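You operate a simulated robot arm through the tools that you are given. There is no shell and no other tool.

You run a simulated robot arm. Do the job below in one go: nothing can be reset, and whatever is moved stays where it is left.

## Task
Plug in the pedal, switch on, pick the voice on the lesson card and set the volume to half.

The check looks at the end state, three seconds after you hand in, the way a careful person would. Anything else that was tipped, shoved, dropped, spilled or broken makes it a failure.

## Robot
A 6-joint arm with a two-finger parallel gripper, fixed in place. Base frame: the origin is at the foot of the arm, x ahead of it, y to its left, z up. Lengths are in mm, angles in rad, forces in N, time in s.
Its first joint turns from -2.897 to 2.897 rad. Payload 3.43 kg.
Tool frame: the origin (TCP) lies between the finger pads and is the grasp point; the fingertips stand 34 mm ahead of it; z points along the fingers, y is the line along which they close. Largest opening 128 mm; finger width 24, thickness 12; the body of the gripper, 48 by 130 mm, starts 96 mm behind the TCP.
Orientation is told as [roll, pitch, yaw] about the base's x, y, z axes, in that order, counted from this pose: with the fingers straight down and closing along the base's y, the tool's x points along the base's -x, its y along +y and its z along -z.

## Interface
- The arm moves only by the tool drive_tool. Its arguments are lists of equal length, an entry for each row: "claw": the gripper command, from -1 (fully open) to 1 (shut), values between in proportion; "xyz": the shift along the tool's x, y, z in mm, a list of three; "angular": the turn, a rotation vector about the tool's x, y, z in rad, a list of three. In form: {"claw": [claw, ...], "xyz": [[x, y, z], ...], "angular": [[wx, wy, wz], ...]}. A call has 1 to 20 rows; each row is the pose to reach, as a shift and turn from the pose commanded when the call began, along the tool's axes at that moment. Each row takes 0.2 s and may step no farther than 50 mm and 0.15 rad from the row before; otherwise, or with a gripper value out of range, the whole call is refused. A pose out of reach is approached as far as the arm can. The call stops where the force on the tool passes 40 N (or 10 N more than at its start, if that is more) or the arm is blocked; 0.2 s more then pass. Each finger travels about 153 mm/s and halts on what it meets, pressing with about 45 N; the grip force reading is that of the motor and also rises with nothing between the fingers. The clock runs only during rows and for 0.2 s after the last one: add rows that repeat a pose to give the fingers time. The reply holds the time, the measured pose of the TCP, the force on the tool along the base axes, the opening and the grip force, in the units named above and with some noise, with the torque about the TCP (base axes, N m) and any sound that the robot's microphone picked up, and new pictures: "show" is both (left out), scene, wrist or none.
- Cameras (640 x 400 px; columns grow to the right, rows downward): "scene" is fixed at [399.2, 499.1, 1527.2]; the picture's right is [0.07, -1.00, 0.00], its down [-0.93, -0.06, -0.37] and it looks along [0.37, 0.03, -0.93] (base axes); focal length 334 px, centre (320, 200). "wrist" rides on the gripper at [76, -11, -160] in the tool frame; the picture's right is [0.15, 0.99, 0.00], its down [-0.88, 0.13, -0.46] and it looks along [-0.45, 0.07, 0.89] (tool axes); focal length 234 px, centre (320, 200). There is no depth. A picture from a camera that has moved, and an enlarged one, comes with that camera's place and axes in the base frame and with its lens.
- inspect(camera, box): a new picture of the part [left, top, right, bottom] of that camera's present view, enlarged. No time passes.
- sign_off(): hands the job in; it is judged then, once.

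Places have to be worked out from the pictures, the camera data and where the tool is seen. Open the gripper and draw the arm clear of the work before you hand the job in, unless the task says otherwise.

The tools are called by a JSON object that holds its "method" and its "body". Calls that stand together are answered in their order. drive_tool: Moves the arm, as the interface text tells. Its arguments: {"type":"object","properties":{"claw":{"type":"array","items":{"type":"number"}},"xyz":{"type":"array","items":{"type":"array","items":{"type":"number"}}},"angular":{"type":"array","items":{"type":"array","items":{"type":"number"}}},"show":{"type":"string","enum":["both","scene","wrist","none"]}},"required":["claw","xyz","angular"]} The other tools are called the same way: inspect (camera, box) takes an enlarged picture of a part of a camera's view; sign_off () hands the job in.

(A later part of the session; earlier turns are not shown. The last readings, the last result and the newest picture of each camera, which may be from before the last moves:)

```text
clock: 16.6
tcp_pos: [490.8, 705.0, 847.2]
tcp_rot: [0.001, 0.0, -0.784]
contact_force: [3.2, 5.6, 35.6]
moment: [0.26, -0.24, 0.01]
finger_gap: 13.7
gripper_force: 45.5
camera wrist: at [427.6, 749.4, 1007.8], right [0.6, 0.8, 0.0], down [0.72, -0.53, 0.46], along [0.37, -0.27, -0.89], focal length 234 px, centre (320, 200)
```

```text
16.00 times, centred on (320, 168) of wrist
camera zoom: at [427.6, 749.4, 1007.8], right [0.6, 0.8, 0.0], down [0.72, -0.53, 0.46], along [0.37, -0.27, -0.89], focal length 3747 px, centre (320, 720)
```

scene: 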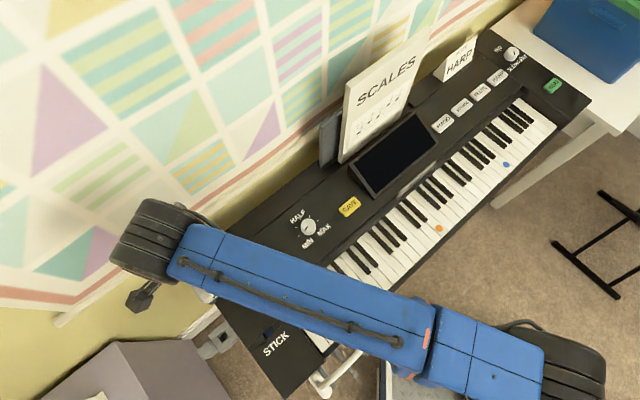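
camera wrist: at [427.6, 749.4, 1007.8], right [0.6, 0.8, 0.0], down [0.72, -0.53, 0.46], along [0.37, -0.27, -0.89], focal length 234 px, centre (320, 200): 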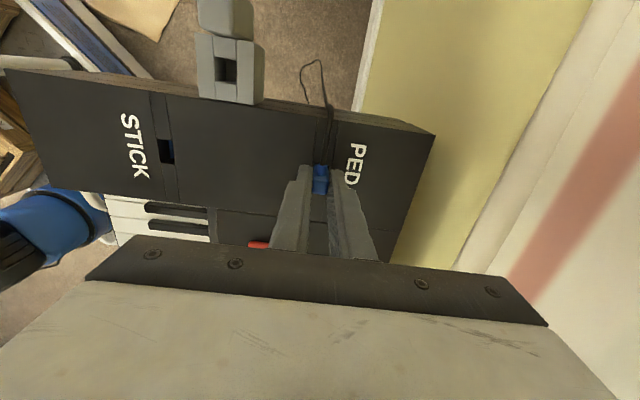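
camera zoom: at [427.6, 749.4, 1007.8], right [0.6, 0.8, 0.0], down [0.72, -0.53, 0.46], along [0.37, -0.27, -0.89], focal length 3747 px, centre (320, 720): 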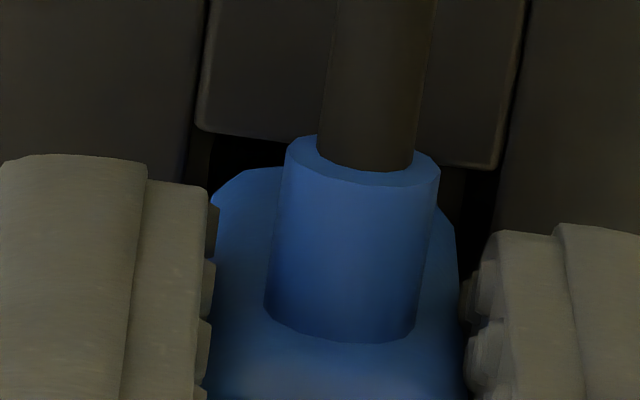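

{"method": "drive_tool", "body": {"claw": [1, 1, 1], "xyz": [[0, 0, -1], [0, 0, -2], [0, 0, -3]], "angular": [[0, 0, 0], [0, 0, 0], [0, 0, 0]], "show": "none"}}

{"method": "inspect", "body": {"camera": "wrist", "box": [300, 155, 340, 180]}}

```text
clock: 17.4
tcp_pos: [491.3, 705.4, 848.3]
tcp_rot: [-0.003, -0.002, -0.783]
contact_force: [0.3, 0.8, -0.4]
moment: [-0.02, -0.04, 0.04]
finger_gap: 13.3
gripper_force: 44.9
```

```text
16.00 times, centred on (320, 168) of wrist
camera zoom: at [428.8, 750.7, 1008.3], right [0.59, 0.8, 0.0], down [0.72, -0.53, 0.46], along [0.36, -0.27, -0.89], focal length 3747 px, centre (320, 720)
```

zoom: 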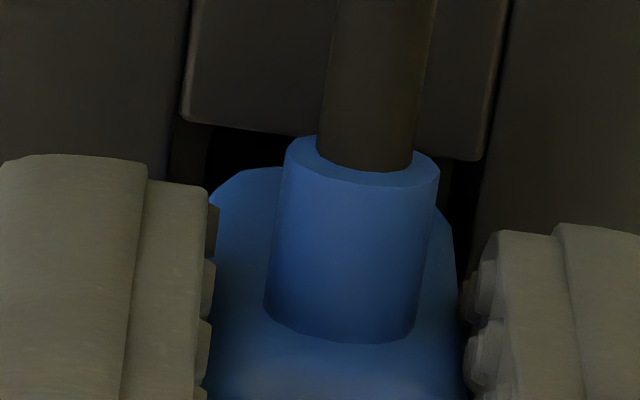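

The force dropped to zero about 1 mm higher, so something inside the socket stopped the pin while the blue body was still about 4 mm above the surface. I'll raise the plug out and move it aside so I can look straight down the socket.

{"method": "drive_tool", "body": {"claw": [1, 1, 1, 1, 1, 1, 1, 1, 1, 1], "xyz": [[0, 0, -10], [0, 0, -20], [0, 0, -30], [0, 0, -40], [0, 0, -50], [-10, -5, -55], [-20, -10, -55], [-32, -15, -55], [-44, -20, -55], [-55, -25, -55]], "angular": [[0, 0, 0], [0, 0, 0], [0, 0, 0], [0, 0, 0], [0, 0, 0], [0, 0, 0], [0, 0, 0], [0, 0, 0], [0, 0, 0], [0, 0, 0]]}}

{"method": "inspect", "body": {"camera": "wrist", "box": [300, 60, 396, 120]}}

```text
clock: 19.6
tcp_pos: [511.0, 648.7, 903.9]
tcp_rot: [-0.002, 0.001, -0.783]
contact_force: [-0.4, 0.6, -0.5]
moment: [-0.02, -0.02, -0.01]
finger_gap: 14.0
gripper_force: 45.0
camera wrist: at [449.7, 693.6, 1064.5], right [0.59, 0.8, 0.0], down [0.72, -0.53, 0.46], along [0.37, -0.27, -0.89], focal length 234 px, centre (320, 200)
```

scene: 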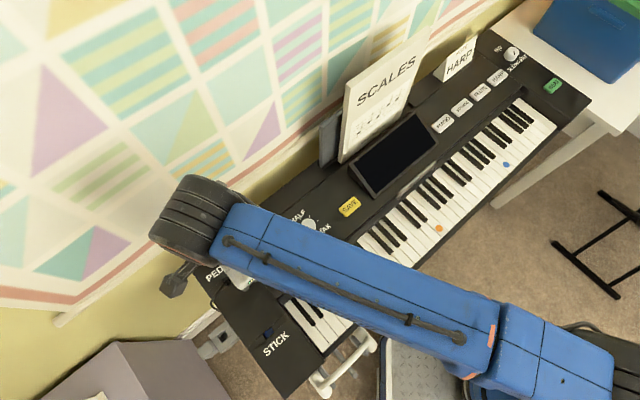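
wrist: 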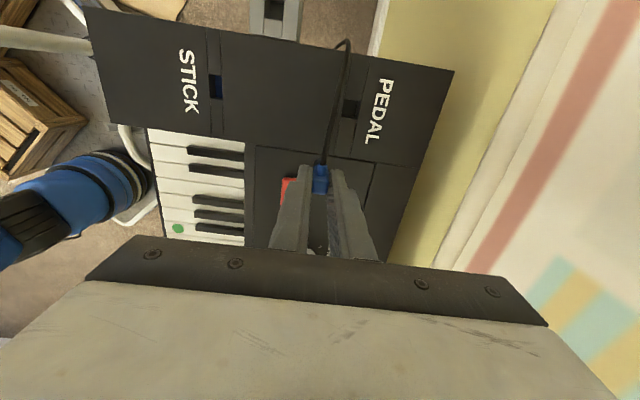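

```text
6.67 times, centred on (348, 90) of wrist
camera zoom: at [449.7, 693.6, 1064.5], right [0.59, 0.8, 0.0], down [0.72, -0.53, 0.46], along [0.37, -0.27, -0.89], focal length 1561 px, centre (133, 933)
```

zoom: 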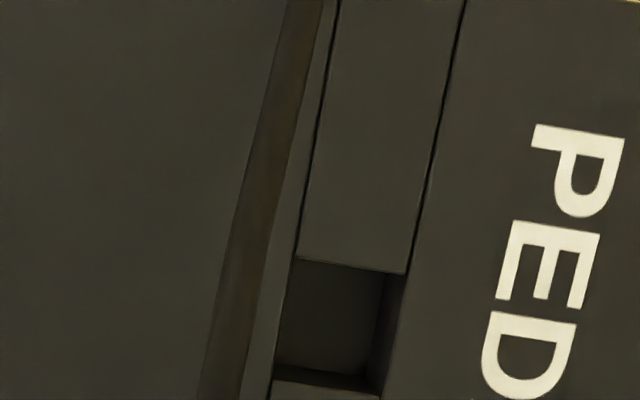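

{"method": "inspect", "body": {"camera": "wrist", "box": [336, 92, 368, 122]}}

{"method": "inspect", "body": {"camera": "wrist", "box": [200, 65, 232, 110]}}

{"method": "inspect", "body": {"camera": "wrist", "box": [300, 150, 348, 200]}}

```text
13.33 times, centred on (352, 107) of wrist
camera zoom: at [449.7, 693.6, 1064.5], right [0.59, 0.8, 0.0], down [0.72, -0.53, 0.46], along [0.37, -0.27, -0.89], focal length 3122 px, centre (-107, 1440)
```

zoom: 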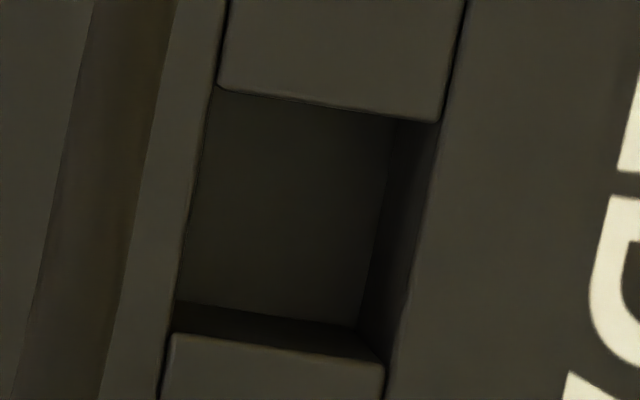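

```text
8.89 times, centred on (216, 88) of wrist
camera zoom: at [449.7, 693.6, 1064.5], right [0.59, 0.8, 0.0], down [0.72, -0.53, 0.46], along [0.37, -0.27, -0.89], focal length 2082 px, centre (1244, 1200)
```

zoom: 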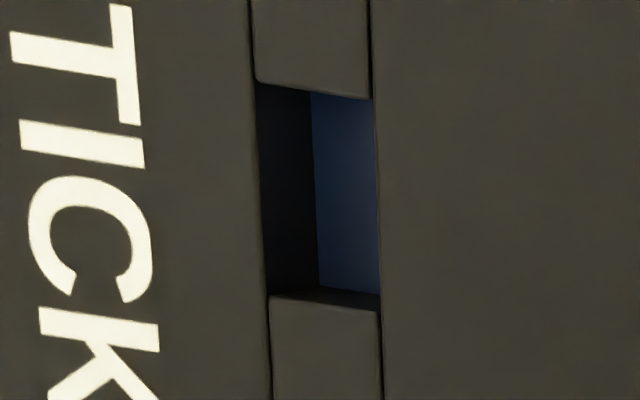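

```text
8.00 times, centred on (324, 175) of wrist
camera zoom: at [449.7, 693.6, 1064.5], right [0.59, 0.8, 0.0], down [0.72, -0.53, 0.46], along [0.37, -0.27, -0.89], focal length 1873 px, centre (288, 400)
```

zoom: 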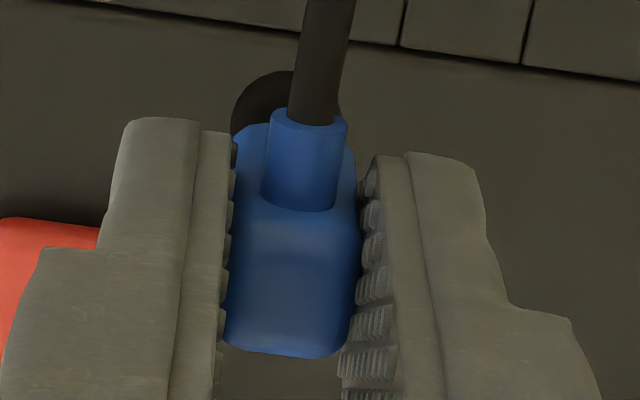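

The socket is a plain square hole about 17 mm deep, and the plug's pin is about 20 mm long, so the earlier contact matches the pin reaching the floor. I'll bring the plug back over the socket, push it home again and listen for a click.

{"method": "drive_tool", "body": {"claw": [1, 1, 1, 1, 1, 1, 1, 1, 1, 1], "xyz": [[14, 6, 0], [28, 12, 0], [42, 19, 0], [55, 25, 0], [55, 25, 10], [55, 25, 20], [55, 25, 28], [55, 25, 36], [55, 25, 44], [55, 25, 50]], "angular": [[0, 0, 0], [0, 0, 0], [0, 0, 0], [0, 0, 0], [0, 0, 0], [0, 0, 0], [0, 0, 0], [0, 0, 0], [0, 0, 0], [0, 0, 0]], "show": "wrist"}}

{"method": "inspect", "body": {"camera": "wrist", "box": [288, 145, 352, 185]}}

```text
clock: 21.8
tcp_pos: [489.3, 706.5, 853.5]
tcp_rot: [0.0, 0.0, -0.784]
contact_force: [2.3, -1.6, -0.1]
moment: [-0.08, -0.14, -0.01]
finger_gap: 13.7
gripper_force: 45.1
camera wrist: at [427.8, 750.7, 1014.5], right [0.6, 0.8, 0.0], down [0.72, -0.53, 0.46], along [0.37, -0.27, -0.89], focal length 234 px, centre (320, 200)
```

wrist: 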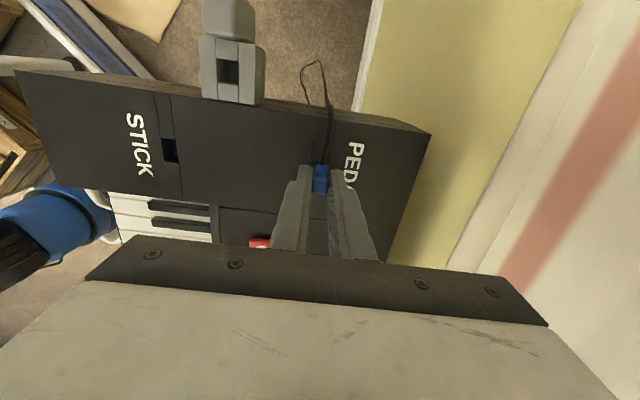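

```text
10.00 times, centred on (320, 165) of wrist
camera zoom: at [427.8, 750.7, 1014.5], right [0.6, 0.8, 0.0], down [0.72, -0.53, 0.46], along [0.37, -0.27, -0.89], focal length 2342 px, centre (320, 550)
```

zoom: 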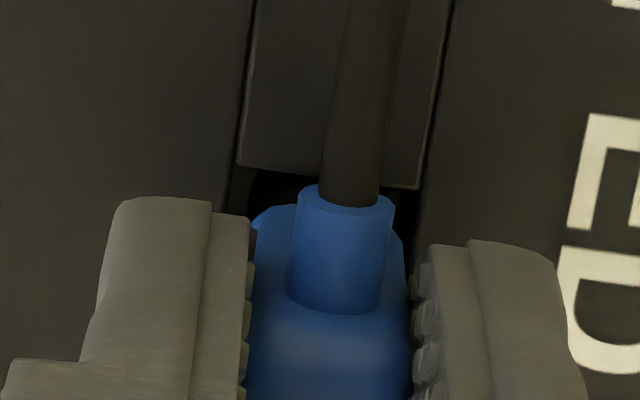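

A small side force of about 2.8 N suggests the pin is touching the socket's left wall. I'll nudge 1 mm to the right, then push down.

{"method": "drive_tool", "body": {"claw": [1, 1, 1], "xyz": [[-0.5, 0, 0], [-1, 0, 0], [-1, 0, 0]], "angular": [[0, 0, 0], [0, 0, 0], [0, 0, 0]], "show": "none"}}

{"method": "inspect", "body": {"camera": "wrist", "box": [300, 155, 340, 180]}}

```text
clock: 22.6
tcp_pos: [489.8, 705.6, 854.5]
tcp_rot: [-0.001, 0.0, -0.784]
contact_force: [0.3, -0.4, -1.5]
moment: [-0.02, -0.01, -0.02]
finger_gap: 13.5
gripper_force: 45.4
```

```text
16.00 times, centred on (320, 168) of wrist
camera zoom: at [427.8, 749.8, 1014.6], right [0.59, 0.8, 0.0], down [0.72, -0.53, 0.46], along [0.37, -0.27, -0.89], focal length 3747 px, centre (320, 720)
```

zoom: 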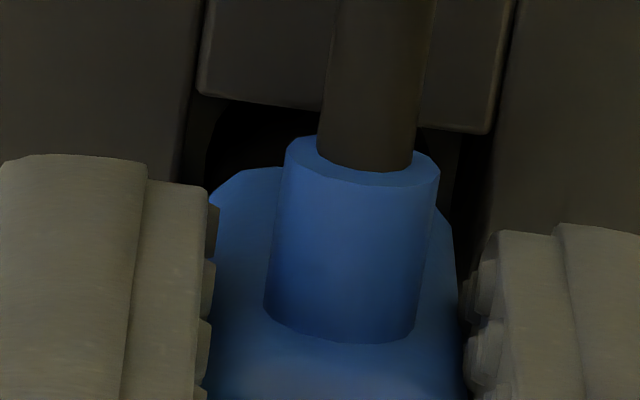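

The side force is gone. Now I'll push down in small steps with a +0.6 mm correction along the keyboard's depth.

{"method": "drive_tool", "body": {"claw": [1, 1, 1, 1, 1, 1, 1], "xyz": [[0, 0.6, 2], [0, 0.6, 4], [0, 0.6, 6], [0, 0.6, 7], [0, 0.6, 8], [0, 0.6, 9], [0, 0.6, 10]], "angular": [[0, 0, 0], [0, 0, 0], [0, 0, 0], [0, 0, 0], [0, 0, 0], [0, 0, 0], [0, 0, 0]], "show": "none"}}

{"method": "inspect", "body": {"camera": "wrist", "box": [300, 155, 340, 180]}}

```text
clock: 24.2
tcp_pos: [490.5, 704.1, 847.7]
tcp_rot: [0.003, 0.002, -0.785]
contact_force: [-0.9, 2.3, 32.8]
moment: [0.15, 0.1, 0.01]
finger_gap: 13.4
gripper_force: 45.3
```

```text
16.00 times, centred on (320, 168) of wrist
camera zoom: at [428.6, 748.8, 1007.7], right [0.59, 0.8, 0.0], down [0.72, -0.53, 0.45], along [0.37, -0.27, -0.89], focal length 3747 px, centre (320, 720)
```

zoom: 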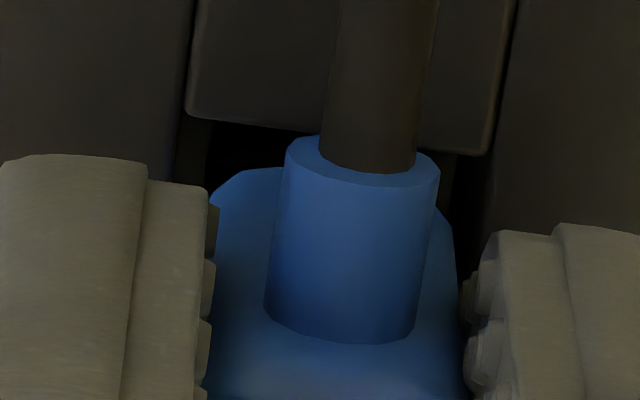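

The load is back to 33 N at TCP z≈848 with the plug well centred and not slipping. That fits: the holder's hole is about 23 mm deep and this one about 17 mm, so the pin is on the floor. I'll ease the load, open the fingers a little and look.

{"method": "drive_tool", "body": {"claw": [1, 1, 0.6, 0.3, 0.3], "xyz": [[0, 0, -1], [0, 0, -2], [0, 0, -2], [0, 0, -2], [0, 0, -2]], "angular": [[0, 0, 0], [0, 0, 0], [0, 0, 0], [0, 0, 0], [0, 0, 0]], "show": "wrist"}}

{"method": "inspect", "body": {"camera": "wrist", "box": [288, 150, 352, 190]}}

```text
clock: 25.4
tcp_pos: [490.6, 705.2, 846.4]
tcp_rot: [0.0, 0.0, -0.786]
contact_force: [0.4, 0.1, 0.0]
moment: [-0.01, 0.01, 0.02]
finger_gap: 44.8
gripper_force: 0.2
camera wrist: at [428.8, 750.1, 1006.3], right [0.59, 0.8, 0.0], down [0.72, -0.53, 0.46], along [0.37, -0.27, -0.89], focal length 234 px, centre (320, 200)
```

wrist: 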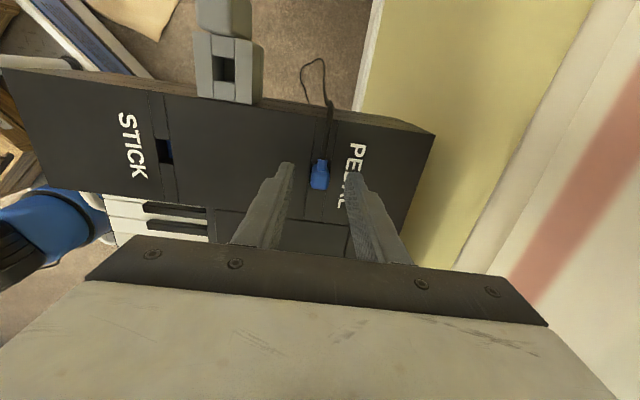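

```text
10.00 times, centred on (320, 170) of wrist
camera zoom: at [428.8, 750.1, 1006.3], right [0.59, 0.8, 0.0], down [0.72, -0.53, 0.46], along [0.37, -0.27, -0.89], focal length 2342 px, centre (320, 500)
```

zoom: 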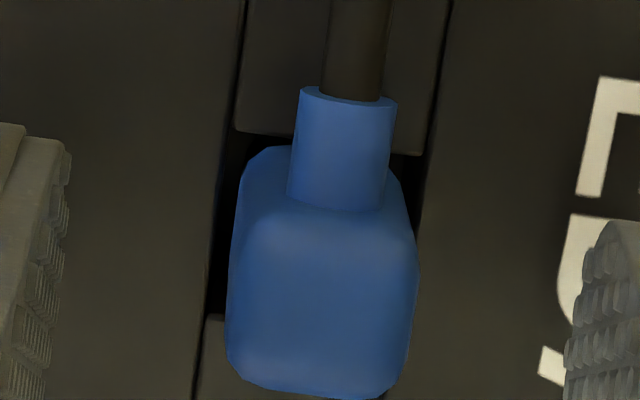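

The plug stands in the PEDAL socket after release but its top seems to lean a few mm towards the cable side. I'll back up and take a side view to see how it sits.

{"method": "drive_tool", "body": {"claw": [0.3, 0.2, 0.1, 0, 0, 0, 0, 0, 0, 0], "xyz": [[0, 0, -10], [0, 0, -20], [0, 0, -35], [0, 0, -50], [0, -12, -56], [0, -24, -60], [0, -36, -62], [0, -48, -62], [0, -60, -60], [0, -72, -58]], "angular": [[0, 0, 0], [0, 0, 0], [0, 0, 0], [0, 0, 0], [-0.14, 0, 0], [-0.28, 0, 0], [-0.42, 0, 0], [-0.56, 0, 0], [-0.7, 0, 0], [-0.84, 0, 0]]}}

{"method": "inspect", "body": {"camera": "wrist", "box": [240, 80, 352, 180]}}

```text
clock: 27.6
tcp_pos: [439.2, 655.3, 905.0]
tcp_rot: [0.841, -0.002, -0.783]
contact_force: [-0.2, 0.2, 0.3]
moment: [0.01, -0.02, -0.02]
finger_gap: 63.9
gripper_force: 0.0
camera wrist: at [296.8, 617.8, 1003.8], right [0.36, 0.57, 0.74], down [0.45, -0.8, 0.4], along [0.82, 0.18, -0.54], focal length 234 px, centre (320, 200)
```

scene: 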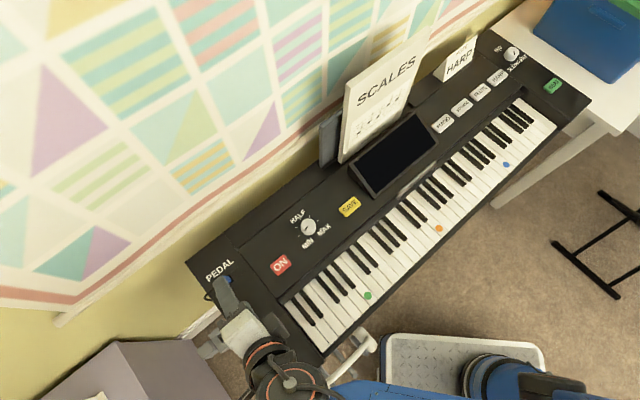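
wrist: 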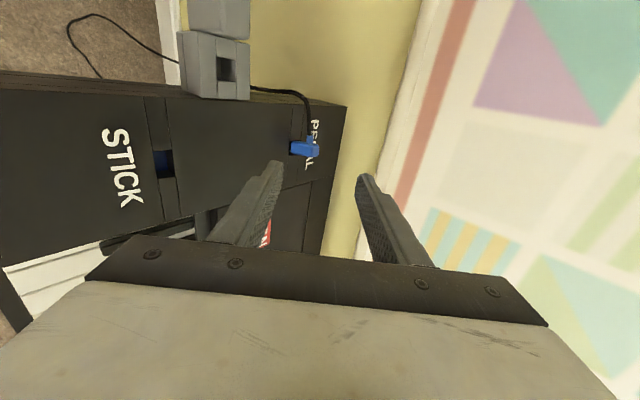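

```text
4.00 times, centred on (296, 130) of wrist
camera zoom: at [296.8, 617.8, 1003.8], right [0.36, 0.57, 0.74], down [0.45, -0.8, 0.4], along [0.82, 0.18, -0.54], focal length 937 px, centre (416, 480)
```

zoom: 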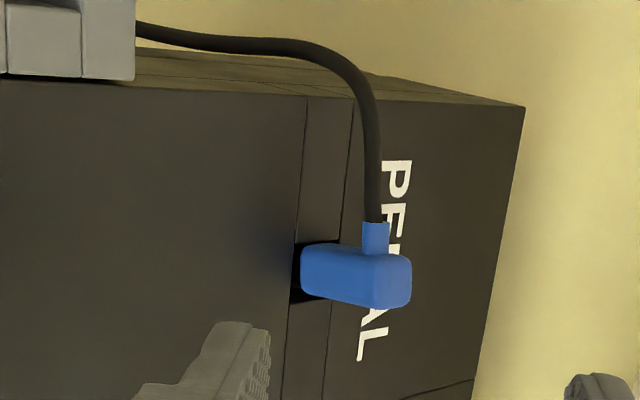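

{"method": "inspect", "body": {"camera": "wrist", "box": [276, 125, 356, 175]}}

{"method": "inspect", "body": {"camera": "scene", "box": [190, 250, 270, 300]}}

```text
8.00 times, centred on (316, 150) of wrist
camera zoom: at [296.8, 617.8, 1003.8], right [0.36, 0.57, 0.74], down [0.45, -0.8, 0.4], along [0.82, 0.18, -0.54], focal length 1873 px, centre (352, 600)
```

zoom: 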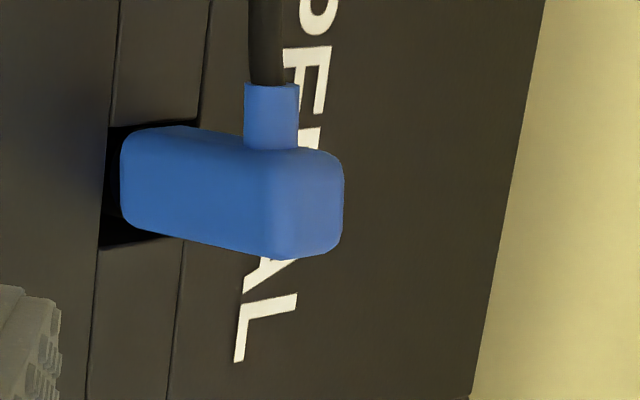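

```text
8.00 times, centred on (230, 275) of scene
camera zoom: at [399.2, 499.1, 1527.2], right [0.07, -1.0, 0.0], down [-0.93, -0.06, -0.37], along [0.37, 0.03, -0.93], focal length 2674 px, centre (1040, -400)
```

zoom: 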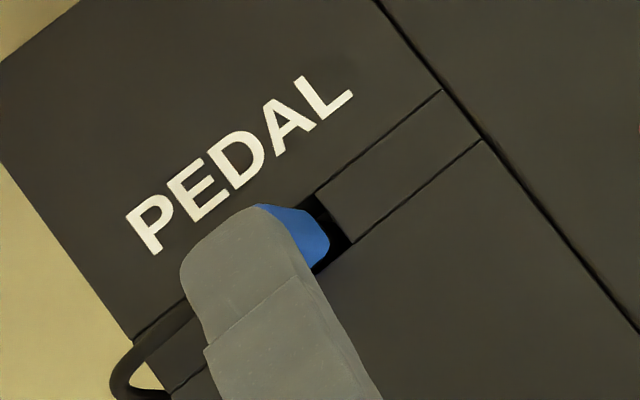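

The plug stands in the PEDAL socket with its pin fully in and the blue body at the surface. It leans about 6° towards its cable but is held by the socket. Next I'll close the fingers, level the tool and move above the ON button, near (529, 597).

{"method": "drive_tool", "body": {"claw": [0, 0.3, 0.6, 1, 1, 1, 1, 1], "xyz": [[-10, 0, -5], [-24, 0, -3], [-38, 2, 2], [-52, 4, 6], [-66, 6, 10], [-80, 8, 14], [-93, 10, 17], [-104.6, 11.5, 20.3]], "angular": [[0.05, 0, 0], [0.15, 0, 0], [0.27, 0, 0], [0.39, 0, 0], [0.51, 0, 0], [0.63, 0, 0], [0.74, 0, 0], [0.841, 0, 0]]}}

{"method": "inspect", "body": {"camera": "wrist", "box": [240, 110, 400, 210]}}

```text
clock: 29.4
tcp_pos: [530.6, 594.6, 901.1]
tcp_rot: [-0.001, 0.0, -0.782]
contact_force: [1.0, -0.6, -0.3]
moment: [0.03, 0.0, -0.03]
finger_gap: 0.0
gripper_force: 32.5
camera wrist: at [468.9, 640.8, 1061.4], right [0.59, 0.8, 0.0], down [0.72, -0.53, 0.45], along [0.36, -0.27, -0.89], focal length 234 px, centre (320, 200)
```

scene: 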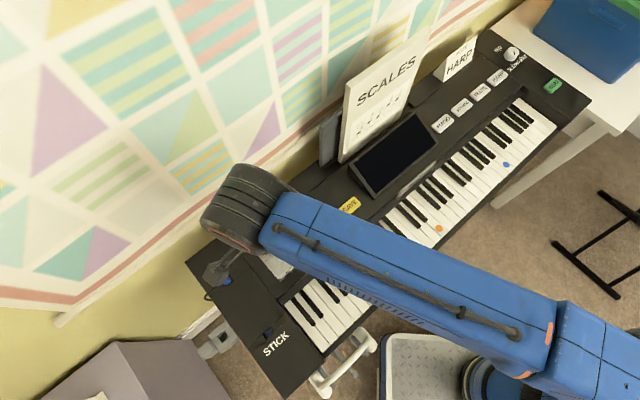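
wrist: 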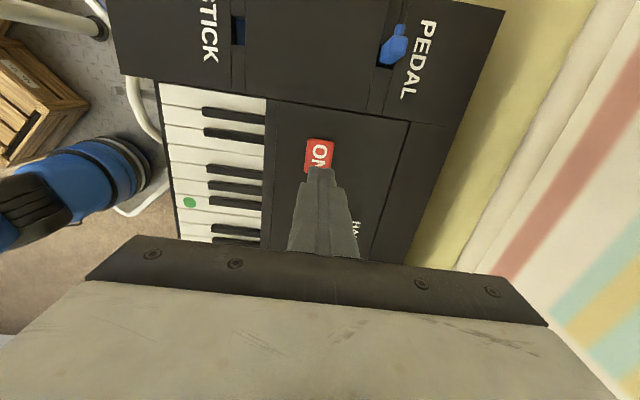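

```text
4.00 times, centred on (320, 160) of wrist
camera zoom: at [468.9, 640.8, 1061.4], right [0.59, 0.8, 0.0], down [0.72, -0.53, 0.45], along [0.36, -0.27, -0.89], focal length 937 px, centre (320, 360)
```

zoom: 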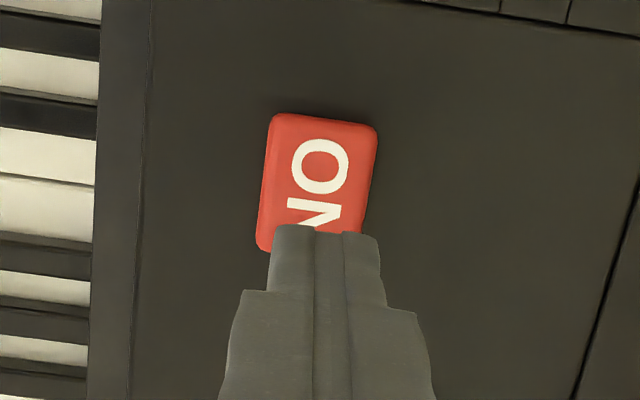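

The tool axis is on the centre of the ON button (≈30×42 mm). I'll descend to just above it.

{"method": "drive_tool", "body": {"claw": [1, 1, 1, 1], "xyz": [[0, 0, 15], [0, 0, 30], [0, 0, 42], [0, 0, 50]], "angular": [[0, 0, 0], [0, 0, 0], [0, 0, 0], [0, 0, 0]], "show": "wrist"}}

{"method": "inspect", "body": {"camera": "wrist", "box": [272, 140, 368, 200]}}

```text
clock: 30.4
tcp_pos: [531.6, 597.0, 848.8]
tcp_rot: [-0.003, 0.0, -0.783]
contact_force: [-0.3, 0.5, 0.1]
moment: [-0.03, 0.0, 0.01]
finger_gap: 0.1
gripper_force: 33.3
camera wrist: at [468.8, 641.4, 1010.4], right [0.59, 0.8, 0.0], down [0.72, -0.53, 0.46], along [0.36, -0.27, -0.89], focal length 234 px, centre (320, 200)
```

wrist: 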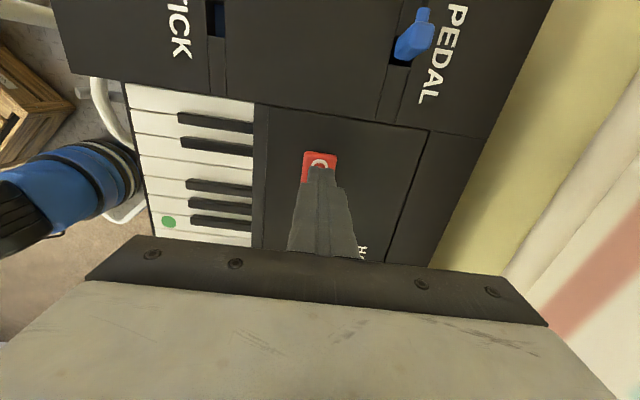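

```text
6.67 times, centred on (320, 170) of wrist
camera zoom: at [468.8, 641.4, 1010.4], right [0.59, 0.8, 0.0], down [0.72, -0.53, 0.46], along [0.36, -0.27, -0.89], focal length 1561 px, centre (320, 400)
```

zoom: 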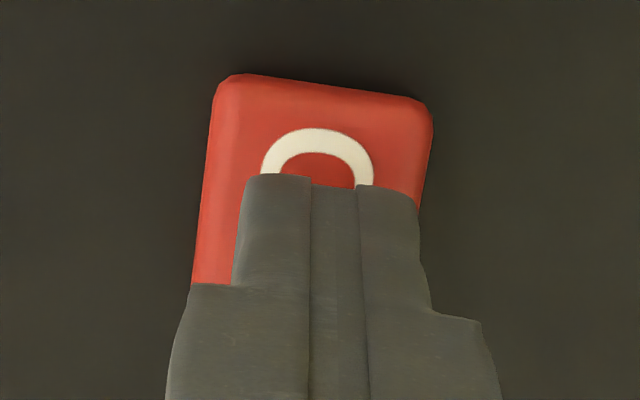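

I'm centred over ON with the tips a few mm above it. I'll press down in small steps until it clicks.

{"method": "drive_tool", "body": {"claw": [1, 1, 1, 1, 1, 1], "xyz": [[0, 0, 1.5], [0, 0, 3], [0, 0, 4.5], [0, 0, 6], [0, 0, 7.5], [0, 0, 9]], "angular": [[0, 0, 0], [0, 0, 0], [0, 0, 0], [0, 0, 0], [0, 0, 0], [0, 0, 0]], "show": "wrist"}}

{"method": "inspect", "body": {"camera": "wrist", "box": [380, 0, 460, 80]}}

```text
clock: 31.8
tcp_pos: [531.5, 596.5, 841.4]
tcp_rot: [-0.001, 0.0, -0.785]
contact_force: [1.2, -0.1, 0.8]
moment: [-0.03, -0.05, 0.02]
finger_gap: 0.0
gripper_force: 33.0
heard: click
camera wrist: at [468.8, 641.9, 1001.3], right [0.6, 0.8, 0.0], down [0.72, -0.53, 0.46], along [0.37, -0.27, -0.89], focal length 234 px, centre (320, 200)
```

wrist: 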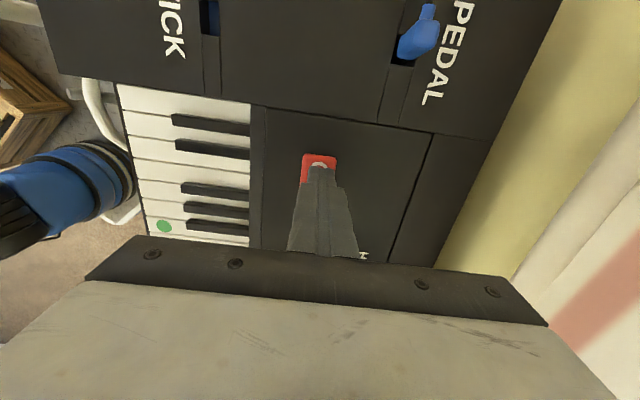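

```text
5.00 times, centred on (420, 40) of wrist
camera zoom: at [468.8, 641.9, 1001.3], right [0.6, 0.8, 0.0], down [0.72, -0.53, 0.46], along [0.37, -0.27, -0.89], focal length 1171 px, centre (-180, 1000)
```

zoom: 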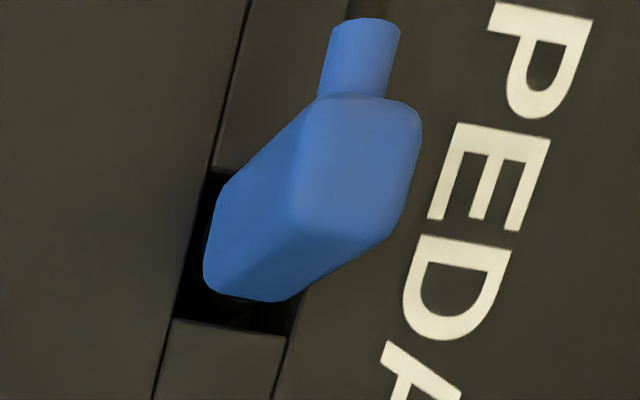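

ON clicked. I'll raise off it and check the display and the plug with the scene camera.

{"method": "drive_tool", "body": {"claw": [1, 1, 1, 1], "xyz": [[0, 0, -10], [0, 0, -30], [0, 0, -55], [0, 0, -80]], "angular": [[0, 0, 0], [0, 0, 0], [0, 0, 0], [0, 0, 0]]}}

{"method": "inspect", "body": {"camera": "scene", "box": [190, 250, 270, 300]}}

{"method": "inspect", "body": {"camera": "wrist", "box": [300, 0, 420, 180]}}

{"method": "inspect", "body": {"camera": "scene", "box": [330, 30, 570, 190]}}

```text
clock: 32.8
tcp_pos: [531.1, 596.3, 920.8]
tcp_rot: [-0.003, -0.001, -0.784]
contact_force: [0.1, 0.3, -0.2]
moment: [0.0, 0.02, -0.03]
finger_gap: 0.1
gripper_force: 33.0
camera wrist: at [469.2, 641.2, 1081.0], right [0.59, 0.8, 0.0], down [0.72, -0.53, 0.46], along [0.36, -0.27, -0.89], focal length 234 px, centre (320, 200)
```

scene: 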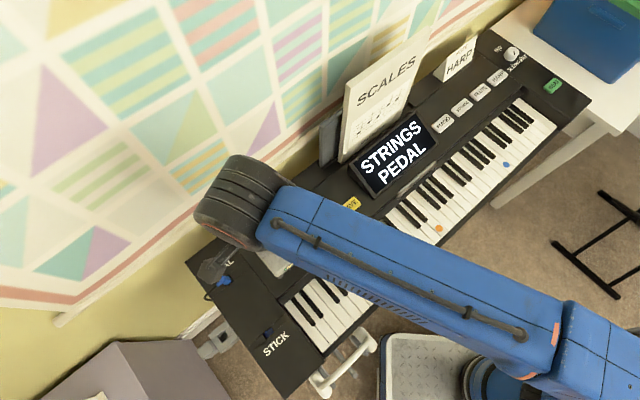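
wrist: 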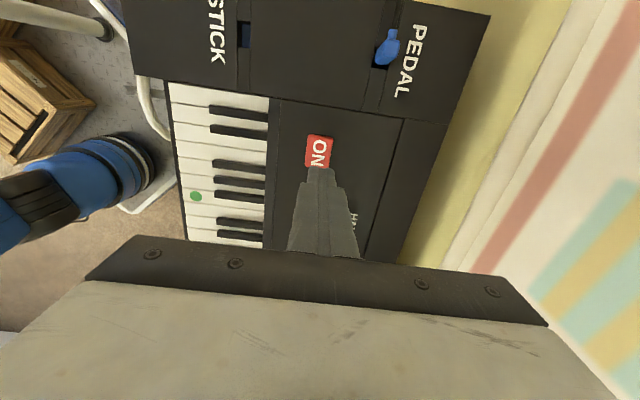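

```text
8.00 times, centred on (230, 275) of scene
camera zoom: at [399.2, 499.1, 1527.2], right [0.07, -1.0, 0.0], down [-0.93, -0.06, -0.37], along [0.37, 0.03, -0.93], focal length 2674 px, centre (1040, -400)
```

zoom: 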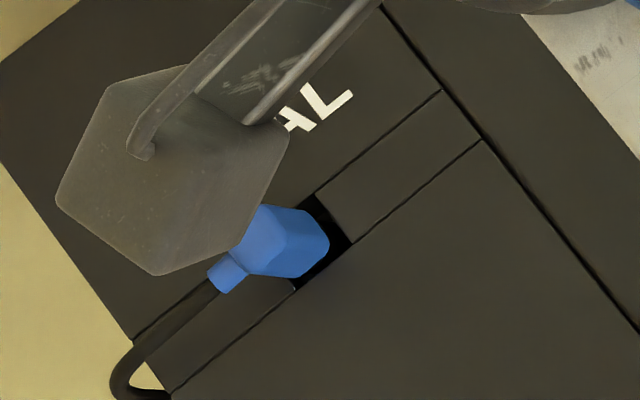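

```text
2.22 times, centred on (360, 90) of wrist
camera zoom: at [469.2, 641.2, 1081.0], right [0.59, 0.8, 0.0], down [0.72, -0.53, 0.46], along [0.36, -0.27, -0.89], focal length 520 px, centre (231, 444)
```

zoom: 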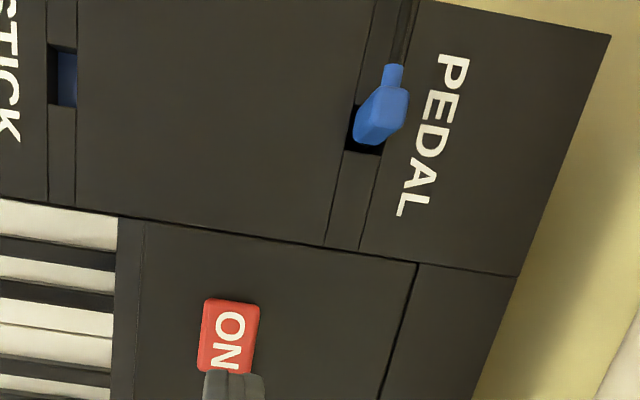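

```text
2.50 times, centred on (450, 110) of scene
camera zoom: at [399.2, 499.1, 1527.2], right [0.07, -1.0, 0.0], down [-0.93, -0.06, -0.37], along [0.37, 0.03, -0.93], focal length 836 px, centre (-5, 425)
```

zoom: 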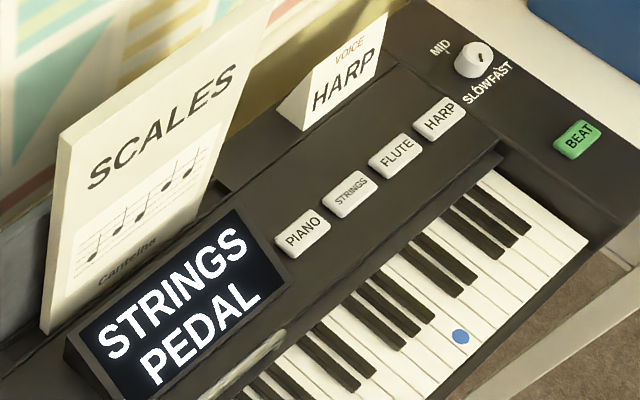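

The display now reads "STRINGS / PEDAL", so power is on and the pedal is detected. Next I'll move above the volume knob, near (619, 545), with the fingers part open, to measure it and its pointer.

{"method": "drive_tool", "body": {"claw": [0.8, 0.4, 0, 0, 0], "xyz": [[-20, 5, 0], [-40, 10, 0], [-60, 16, 0], [-80, 21, 0], [-98, 26, 0]], "angular": [[0, 0, 0], [0, 0, 0], [0, 0, 0], [0, 0, 0], [0, 0, 0]]}}

{"method": "inspect", "body": {"camera": "wrist", "box": [272, 120, 368, 180]}}

```text
clock: 34.0
tcp_pos: [619.5, 544.9, 919.4]
tcp_rot: [-0.002, -0.001, -0.785]
contact_force: [-0.4, 0.3, 0.4]
moment: [0.0, -0.02, 0.0]
finger_gap: 63.8
gripper_force: 0.1
camera wrist: at [557.6, 590.4, 1080.2], right [0.59, 0.8, 0.0], down [0.72, -0.53, 0.46], along [0.37, -0.27, -0.89], focal length 234 px, centre (320, 200)
```

scene: 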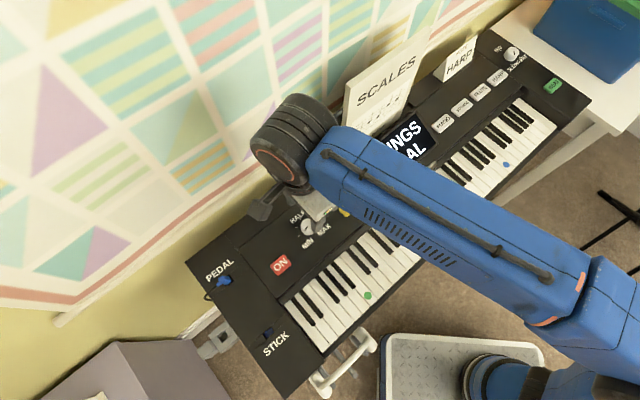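
wrist: 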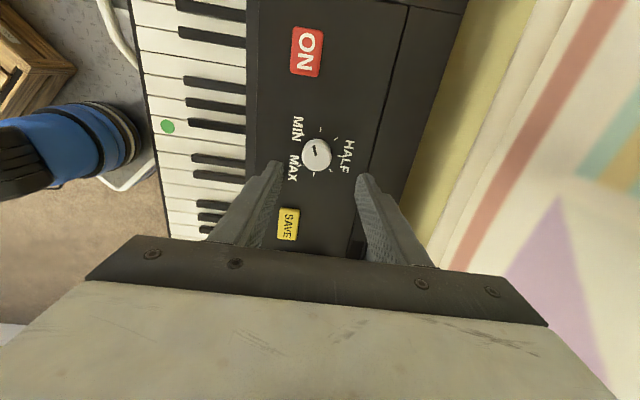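

```text
6.67 times, centred on (320, 150) of wrist
camera zoom: at [557.6, 590.4, 1080.2], right [0.59, 0.8, 0.0], down [0.72, -0.53, 0.46], along [0.37, -0.27, -0.89], focal length 1561 px, centre (320, 533)
```

zoom: 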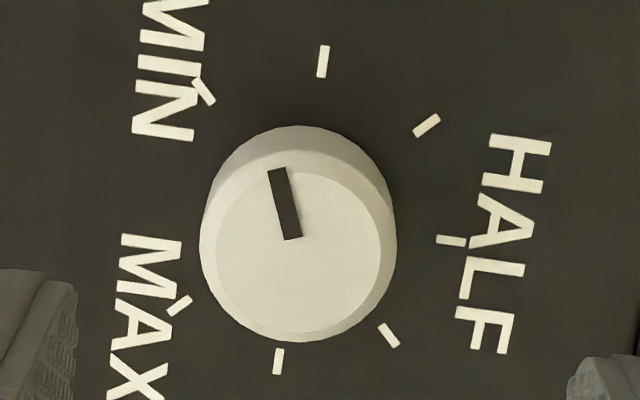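

The knob is centred at tool offset (-1.9, -2.2), its top is at z≈824 and it is about 34 mm across. HALF lies exactly along my closing axis, and the pointer must turn +111° about the tool axis. I'll centre the tool and pre-rotate it back so there is room for the turn.

{"method": "drive_tool", "body": {"claw": [0, 0, 0, 0, 0, 0, 0], "xyz": [[-1.9, -2.2, 5], [-1.9, -2.2, 10], [-1.9, -2.2, 15], [-1.9, -2.2, 20], [-1.9, -2.2, 25], [-1.9, -2.2, 30], [-1.9, -2.2, 35]], "angular": [[0, 0, -0.136], [0, 0, -0.272], [0, 0, -0.408], [0, 0, -0.544], [0, 0, -0.68], [0, 0, -0.816], [0, 0, -0.95]]}}

{"method": "inspect", "body": {"camera": "wrist", "box": [272, 120, 368, 180]}}

```text
clock: 35.6
tcp_pos: [617.6, 543.8, 884.1]
tcp_rot: [-0.002, 0.002, 0.167]
contact_force: [-0.3, -0.6, -0.3]
moment: [0.01, 0.0, 0.03]
finger_gap: 63.9
gripper_force: 0.1
camera wrist: at [545.0, 519.0, 1045.5], right [-0.31, 0.95, 0.0], down [0.85, 0.28, 0.45], along [0.43, 0.14, -0.89], focal length 234 px, centre (320, 200)
```

scene: 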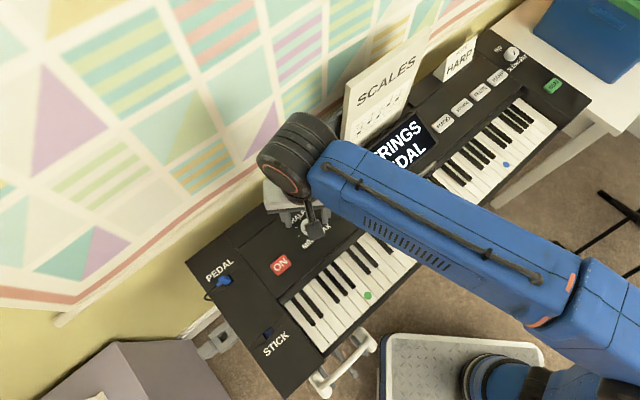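
wrist: 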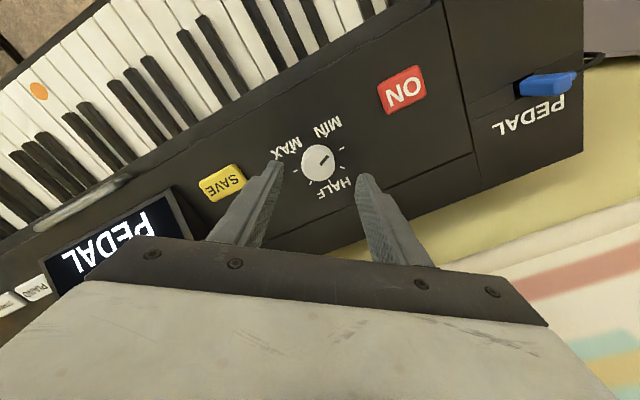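

```text
6.67 times, centred on (320, 150) of wrist
camera zoom: at [545.0, 519.0, 1045.5], right [-0.31, 0.95, 0.0], down [0.85, 0.28, 0.45], along [0.43, 0.14, -0.89], focal length 1561 px, centre (320, 533)
```

zoom: 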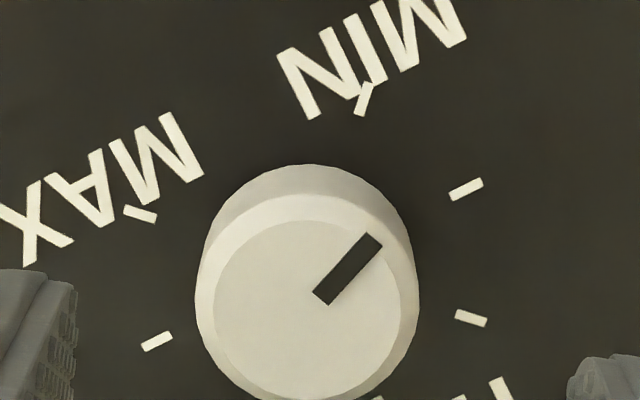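

The knob is within about 1 mm of the tool axis. I'll apply a -1 mm shift and descend so the fingers straddle it (TCP z≈840).

{"method": "drive_tool", "body": {"claw": [0, 0, 0, 0], "xyz": [[0, -1, 12], [0, -1, 24], [0, -1, 36], [0, -1, 44]], "angular": [[0, 0, 0], [0, 0, 0], [0, 0, 0], [0, 0, 0]], "show": "wrist"}}

{"method": "inspect", "body": {"camera": "wrist", "box": [260, 140, 380, 215]}}

```text
clock: 36.6
tcp_pos: [618.8, 541.1, 839.3]
tcp_rot: [-0.002, 0.003, 0.167]
contact_force: [0.1, 1.1, 0.8]
moment: [0.0, -0.02, 0.0]
finger_gap: 64.2
gripper_force: 0.1
camera wrist: at [545.5, 517.3, 1000.4], right [-0.31, 0.95, 0.0], down [0.85, 0.27, 0.45], along [0.43, 0.14, -0.89], focal length 234 px, centre (320, 200)
```

wrist: 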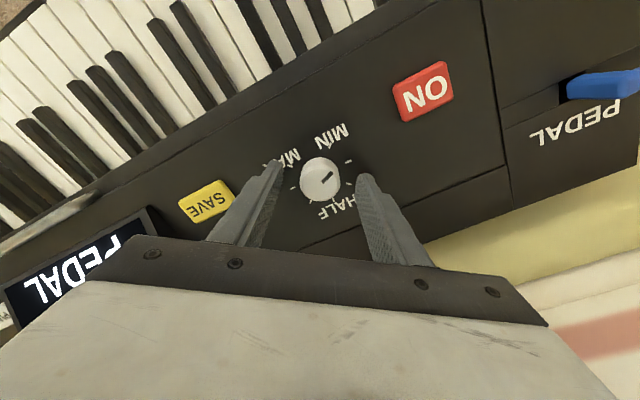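

```text
5.33 times, centred on (320, 178) of wrist
camera zoom: at [545.5, 517.3, 1000.4], right [-0.31, 0.95, 0.0], down [0.85, 0.27, 0.45], along [0.43, 0.14, -0.89], focal length 1249 px, centre (320, 320)
```

zoom: 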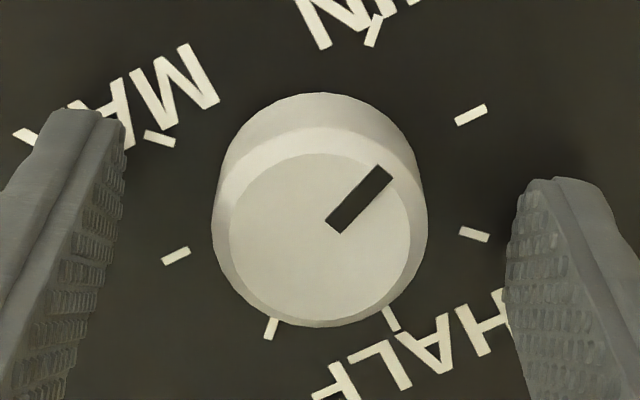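

The fingers straddle the knob evenly and clear the panel. I'll close on it and check for side forces.

{"method": "drive_tool", "body": {"claw": [0.3, 0.5, 0.7, 1, 1], "xyz": [[0, 0, 0], [0, 0, 0], [0, 0, 0], [0, 0, 0], [0, 0, 0]], "angular": [[0, 0, 0], [0, 0, 0], [0, 0, 0], [0, 0, 0], [0, 0, 0]], "show": "wrist"}}

{"method": "inspect", "body": {"camera": "wrist", "box": [260, 140, 380, 215]}}

```text
clock: 37.8
tcp_pos: [618.2, 540.9, 839.7]
tcp_rot: [-0.002, 0.001, 0.166]
contact_force: [-0.3, -2.5, -2.8]
moment: [-0.12, 0.0, 0.0]
finger_gap: 33.5
gripper_force: 45.0
camera wrist: at [545.5, 517.3, 1000.5], right [-0.31, 0.95, 0.0], down [0.85, 0.27, 0.45], along [0.43, 0.14, -0.89], focal length 234 px, centre (320, 200)
```

wrist: 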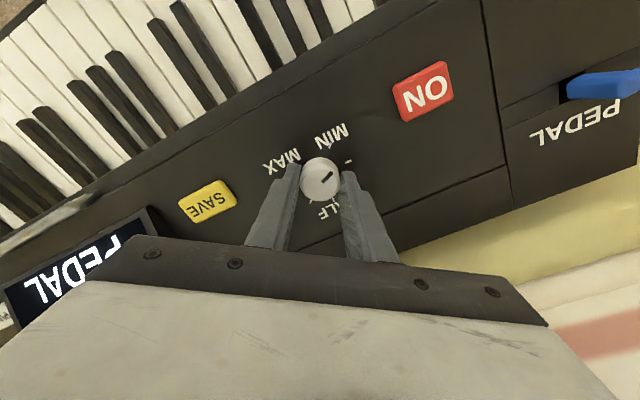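

```text
5.33 times, centred on (320, 178) of wrist
camera zoom: at [545.5, 517.3, 1000.5], right [-0.31, 0.95, 0.0], down [0.85, 0.27, 0.45], along [0.43, 0.14, -0.89], focal length 1249 px, centre (320, 320)
```

zoom: 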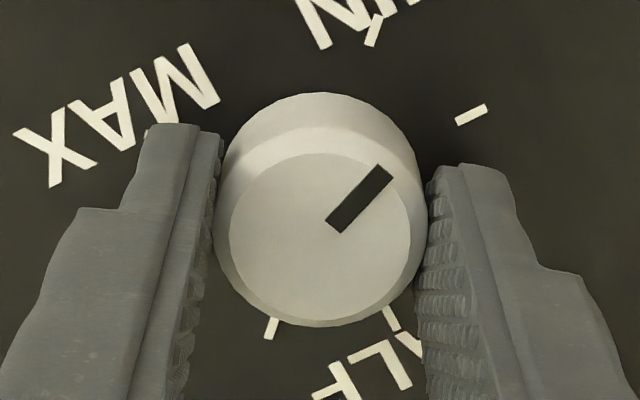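

The grip is centred with a gap of 33.5 mm and only about 2.5 N of side force. I'll turn the knob clockwise by about 1.93 rad.

{"method": "drive_tool", "body": {"claw": [1, 1, 1, 1, 1, 1, 1, 1, 1, 1, 1, 1, 1, 1], "xyz": [[0, 0, 0], [0, 0, 0], [0, 0, 0], [0, 0, 0], [0, 0, 0], [0, 0, 0], [0, 0, 0], [0, 0, 0], [0, 0, 0], [0, 0, 0], [0, 0, 0], [0, 0, 0], [0, 0, 0], [0, 0, 0]], "angular": [[0, 0, 0.14], [0, 0, 0.28], [0, 0, 0.42], [0, 0, 0.56], [0, 0, 0.7], [0, 0, 0.84], [0, 0, 0.98], [0, 0, 1.12], [0, 0, 1.26], [0, 0, 1.4], [0, 0, 1.54], [0, 0, 1.68], [0, 0, 1.81], [0, 0, 1.93]]}}

{"method": "inspect", "body": {"camera": "wrist", "box": [260, 140, 380, 215]}}

```text
clock: 40.8
tcp_pos: [619.4, 541.1, 840.5]
tcp_rot: [-0.003, -0.003, -1.766]
contact_force: [2.0, -13.0, -33.5]
moment: [-0.35, -0.09, 0.02]
finger_gap: 33.4
gripper_force: 44.8
camera wrist: at [622.2, 617.6, 1000.8], right [1.0, -0.05, 0.0], down [-0.04, -0.89, 0.46], along [-0.02, -0.46, -0.89], focal length 234 px, centre (320, 200)
```

scene: 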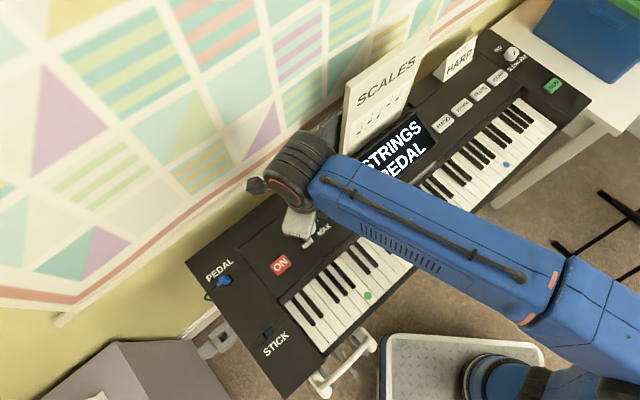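
wrist: 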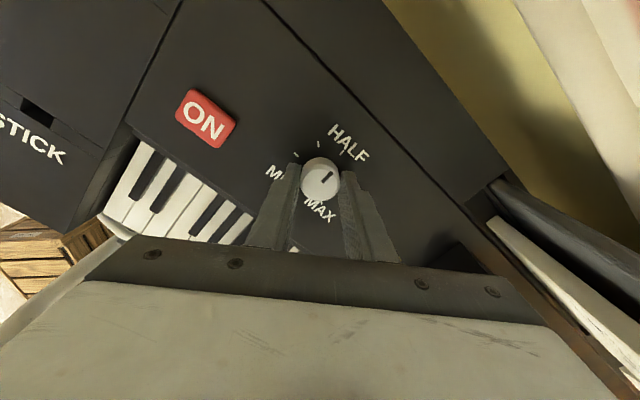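

```text
5.33 times, centred on (320, 178) of wrist
camera zoom: at [622.2, 617.6, 1000.8], right [1.0, -0.05, 0.0], down [-0.04, -0.89, 0.46], along [-0.02, -0.46, -0.89], focal length 1249 px, centre (320, 320)
```

zoom: 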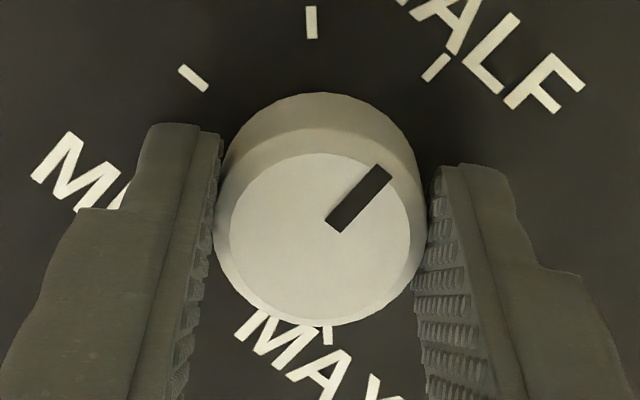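

The knob followed the tool, and the pointer is about 2–3° short of the HALF tick. The tool is also pulling up by about 33 N, so I'll relax that and add a small turn.

{"method": "drive_tool", "body": {"claw": [1, 1, 1], "xyz": [[0, 0, 1], [0, 0, 2], [0, 0, 2]], "angular": [[0, 0, 0.02], [0, 0, 0.04], [0, 0, 0.04]], "show": "none"}}

{"method": "inspect", "body": {"camera": "wrist", "box": [260, 140, 380, 215]}}

```text
clock: 41.6
tcp_pos: [618.4, 542.1, 840.0]
tcp_rot: [-0.003, 0.0, -1.802]
contact_force: [-0.4, -16.9, -6.1]
moment: [-1.23, 0.36, 0.01]
finger_gap: 33.4
gripper_force: 44.9
```

```text
5.33 times, centred on (320, 178) of wrist
camera zoom: at [624.9, 617.0, 1001.1], right [1.0, -0.09, 0.0], down [-0.08, -0.89, 0.46], along [-0.04, -0.45, -0.89], focal length 1249 px, centre (320, 320)
```

zoom: 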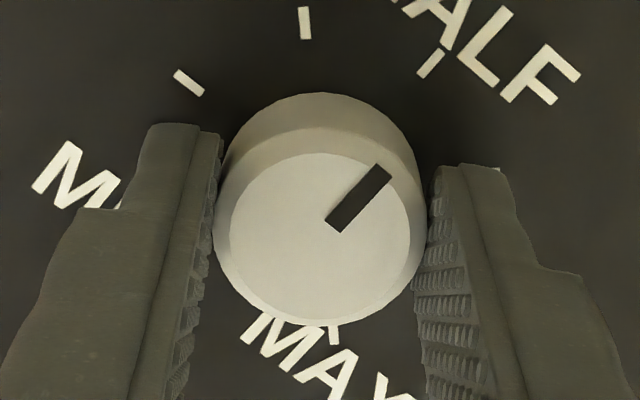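

HALF now measures 31.6° and the pointer 31.1° in the tool frame, so they agree within about a degree. I'll relax the side load and open the fingers.

{"method": "drive_tool", "body": {"claw": [1, 1, 0.4, 0.2, 0.1, 0], "xyz": [[-0.6, 0, 0], [-1.2, 0.2, 0.4], [-1.2, 0.2, 0.4], [-1.2, 0.2, 0.4], [-1.2, 0.2, 0.4], [-1.2, 0.2, 0.4]], "angular": [[0, 0, 0], [0, 0, 0], [0, 0, 0], [0, 0, 0], [0, 0, 0], [0, 0, 0]], "show": "none"}}

{"method": "inspect", "body": {"camera": "wrist", "box": [260, 140, 380, 215]}}

```text
clock: 43.0
tcp_pos: [617.1, 540.2, 839.9]
tcp_rot: [-0.001, -0.002, -1.805]
contact_force: [-0.3, -0.3, -0.4]
moment: [0.02, 0.03, 0.0]
finger_gap: 63.8
gripper_force: 0.0
```

```text
5.33 times, centred on (320, 178) of wrist
camera zoom: at [624.3, 616.1, 999.5], right [1.0, -0.09, 0.0], down [-0.08, -0.89, 0.46], along [-0.04, -0.46, -0.89], focal length 1249 px, centre (320, 320)
```

zoom: 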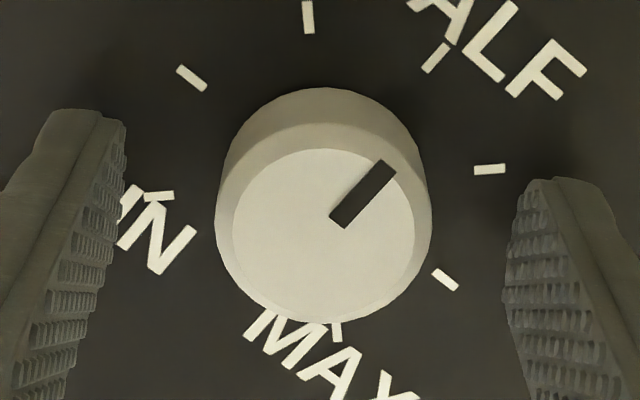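

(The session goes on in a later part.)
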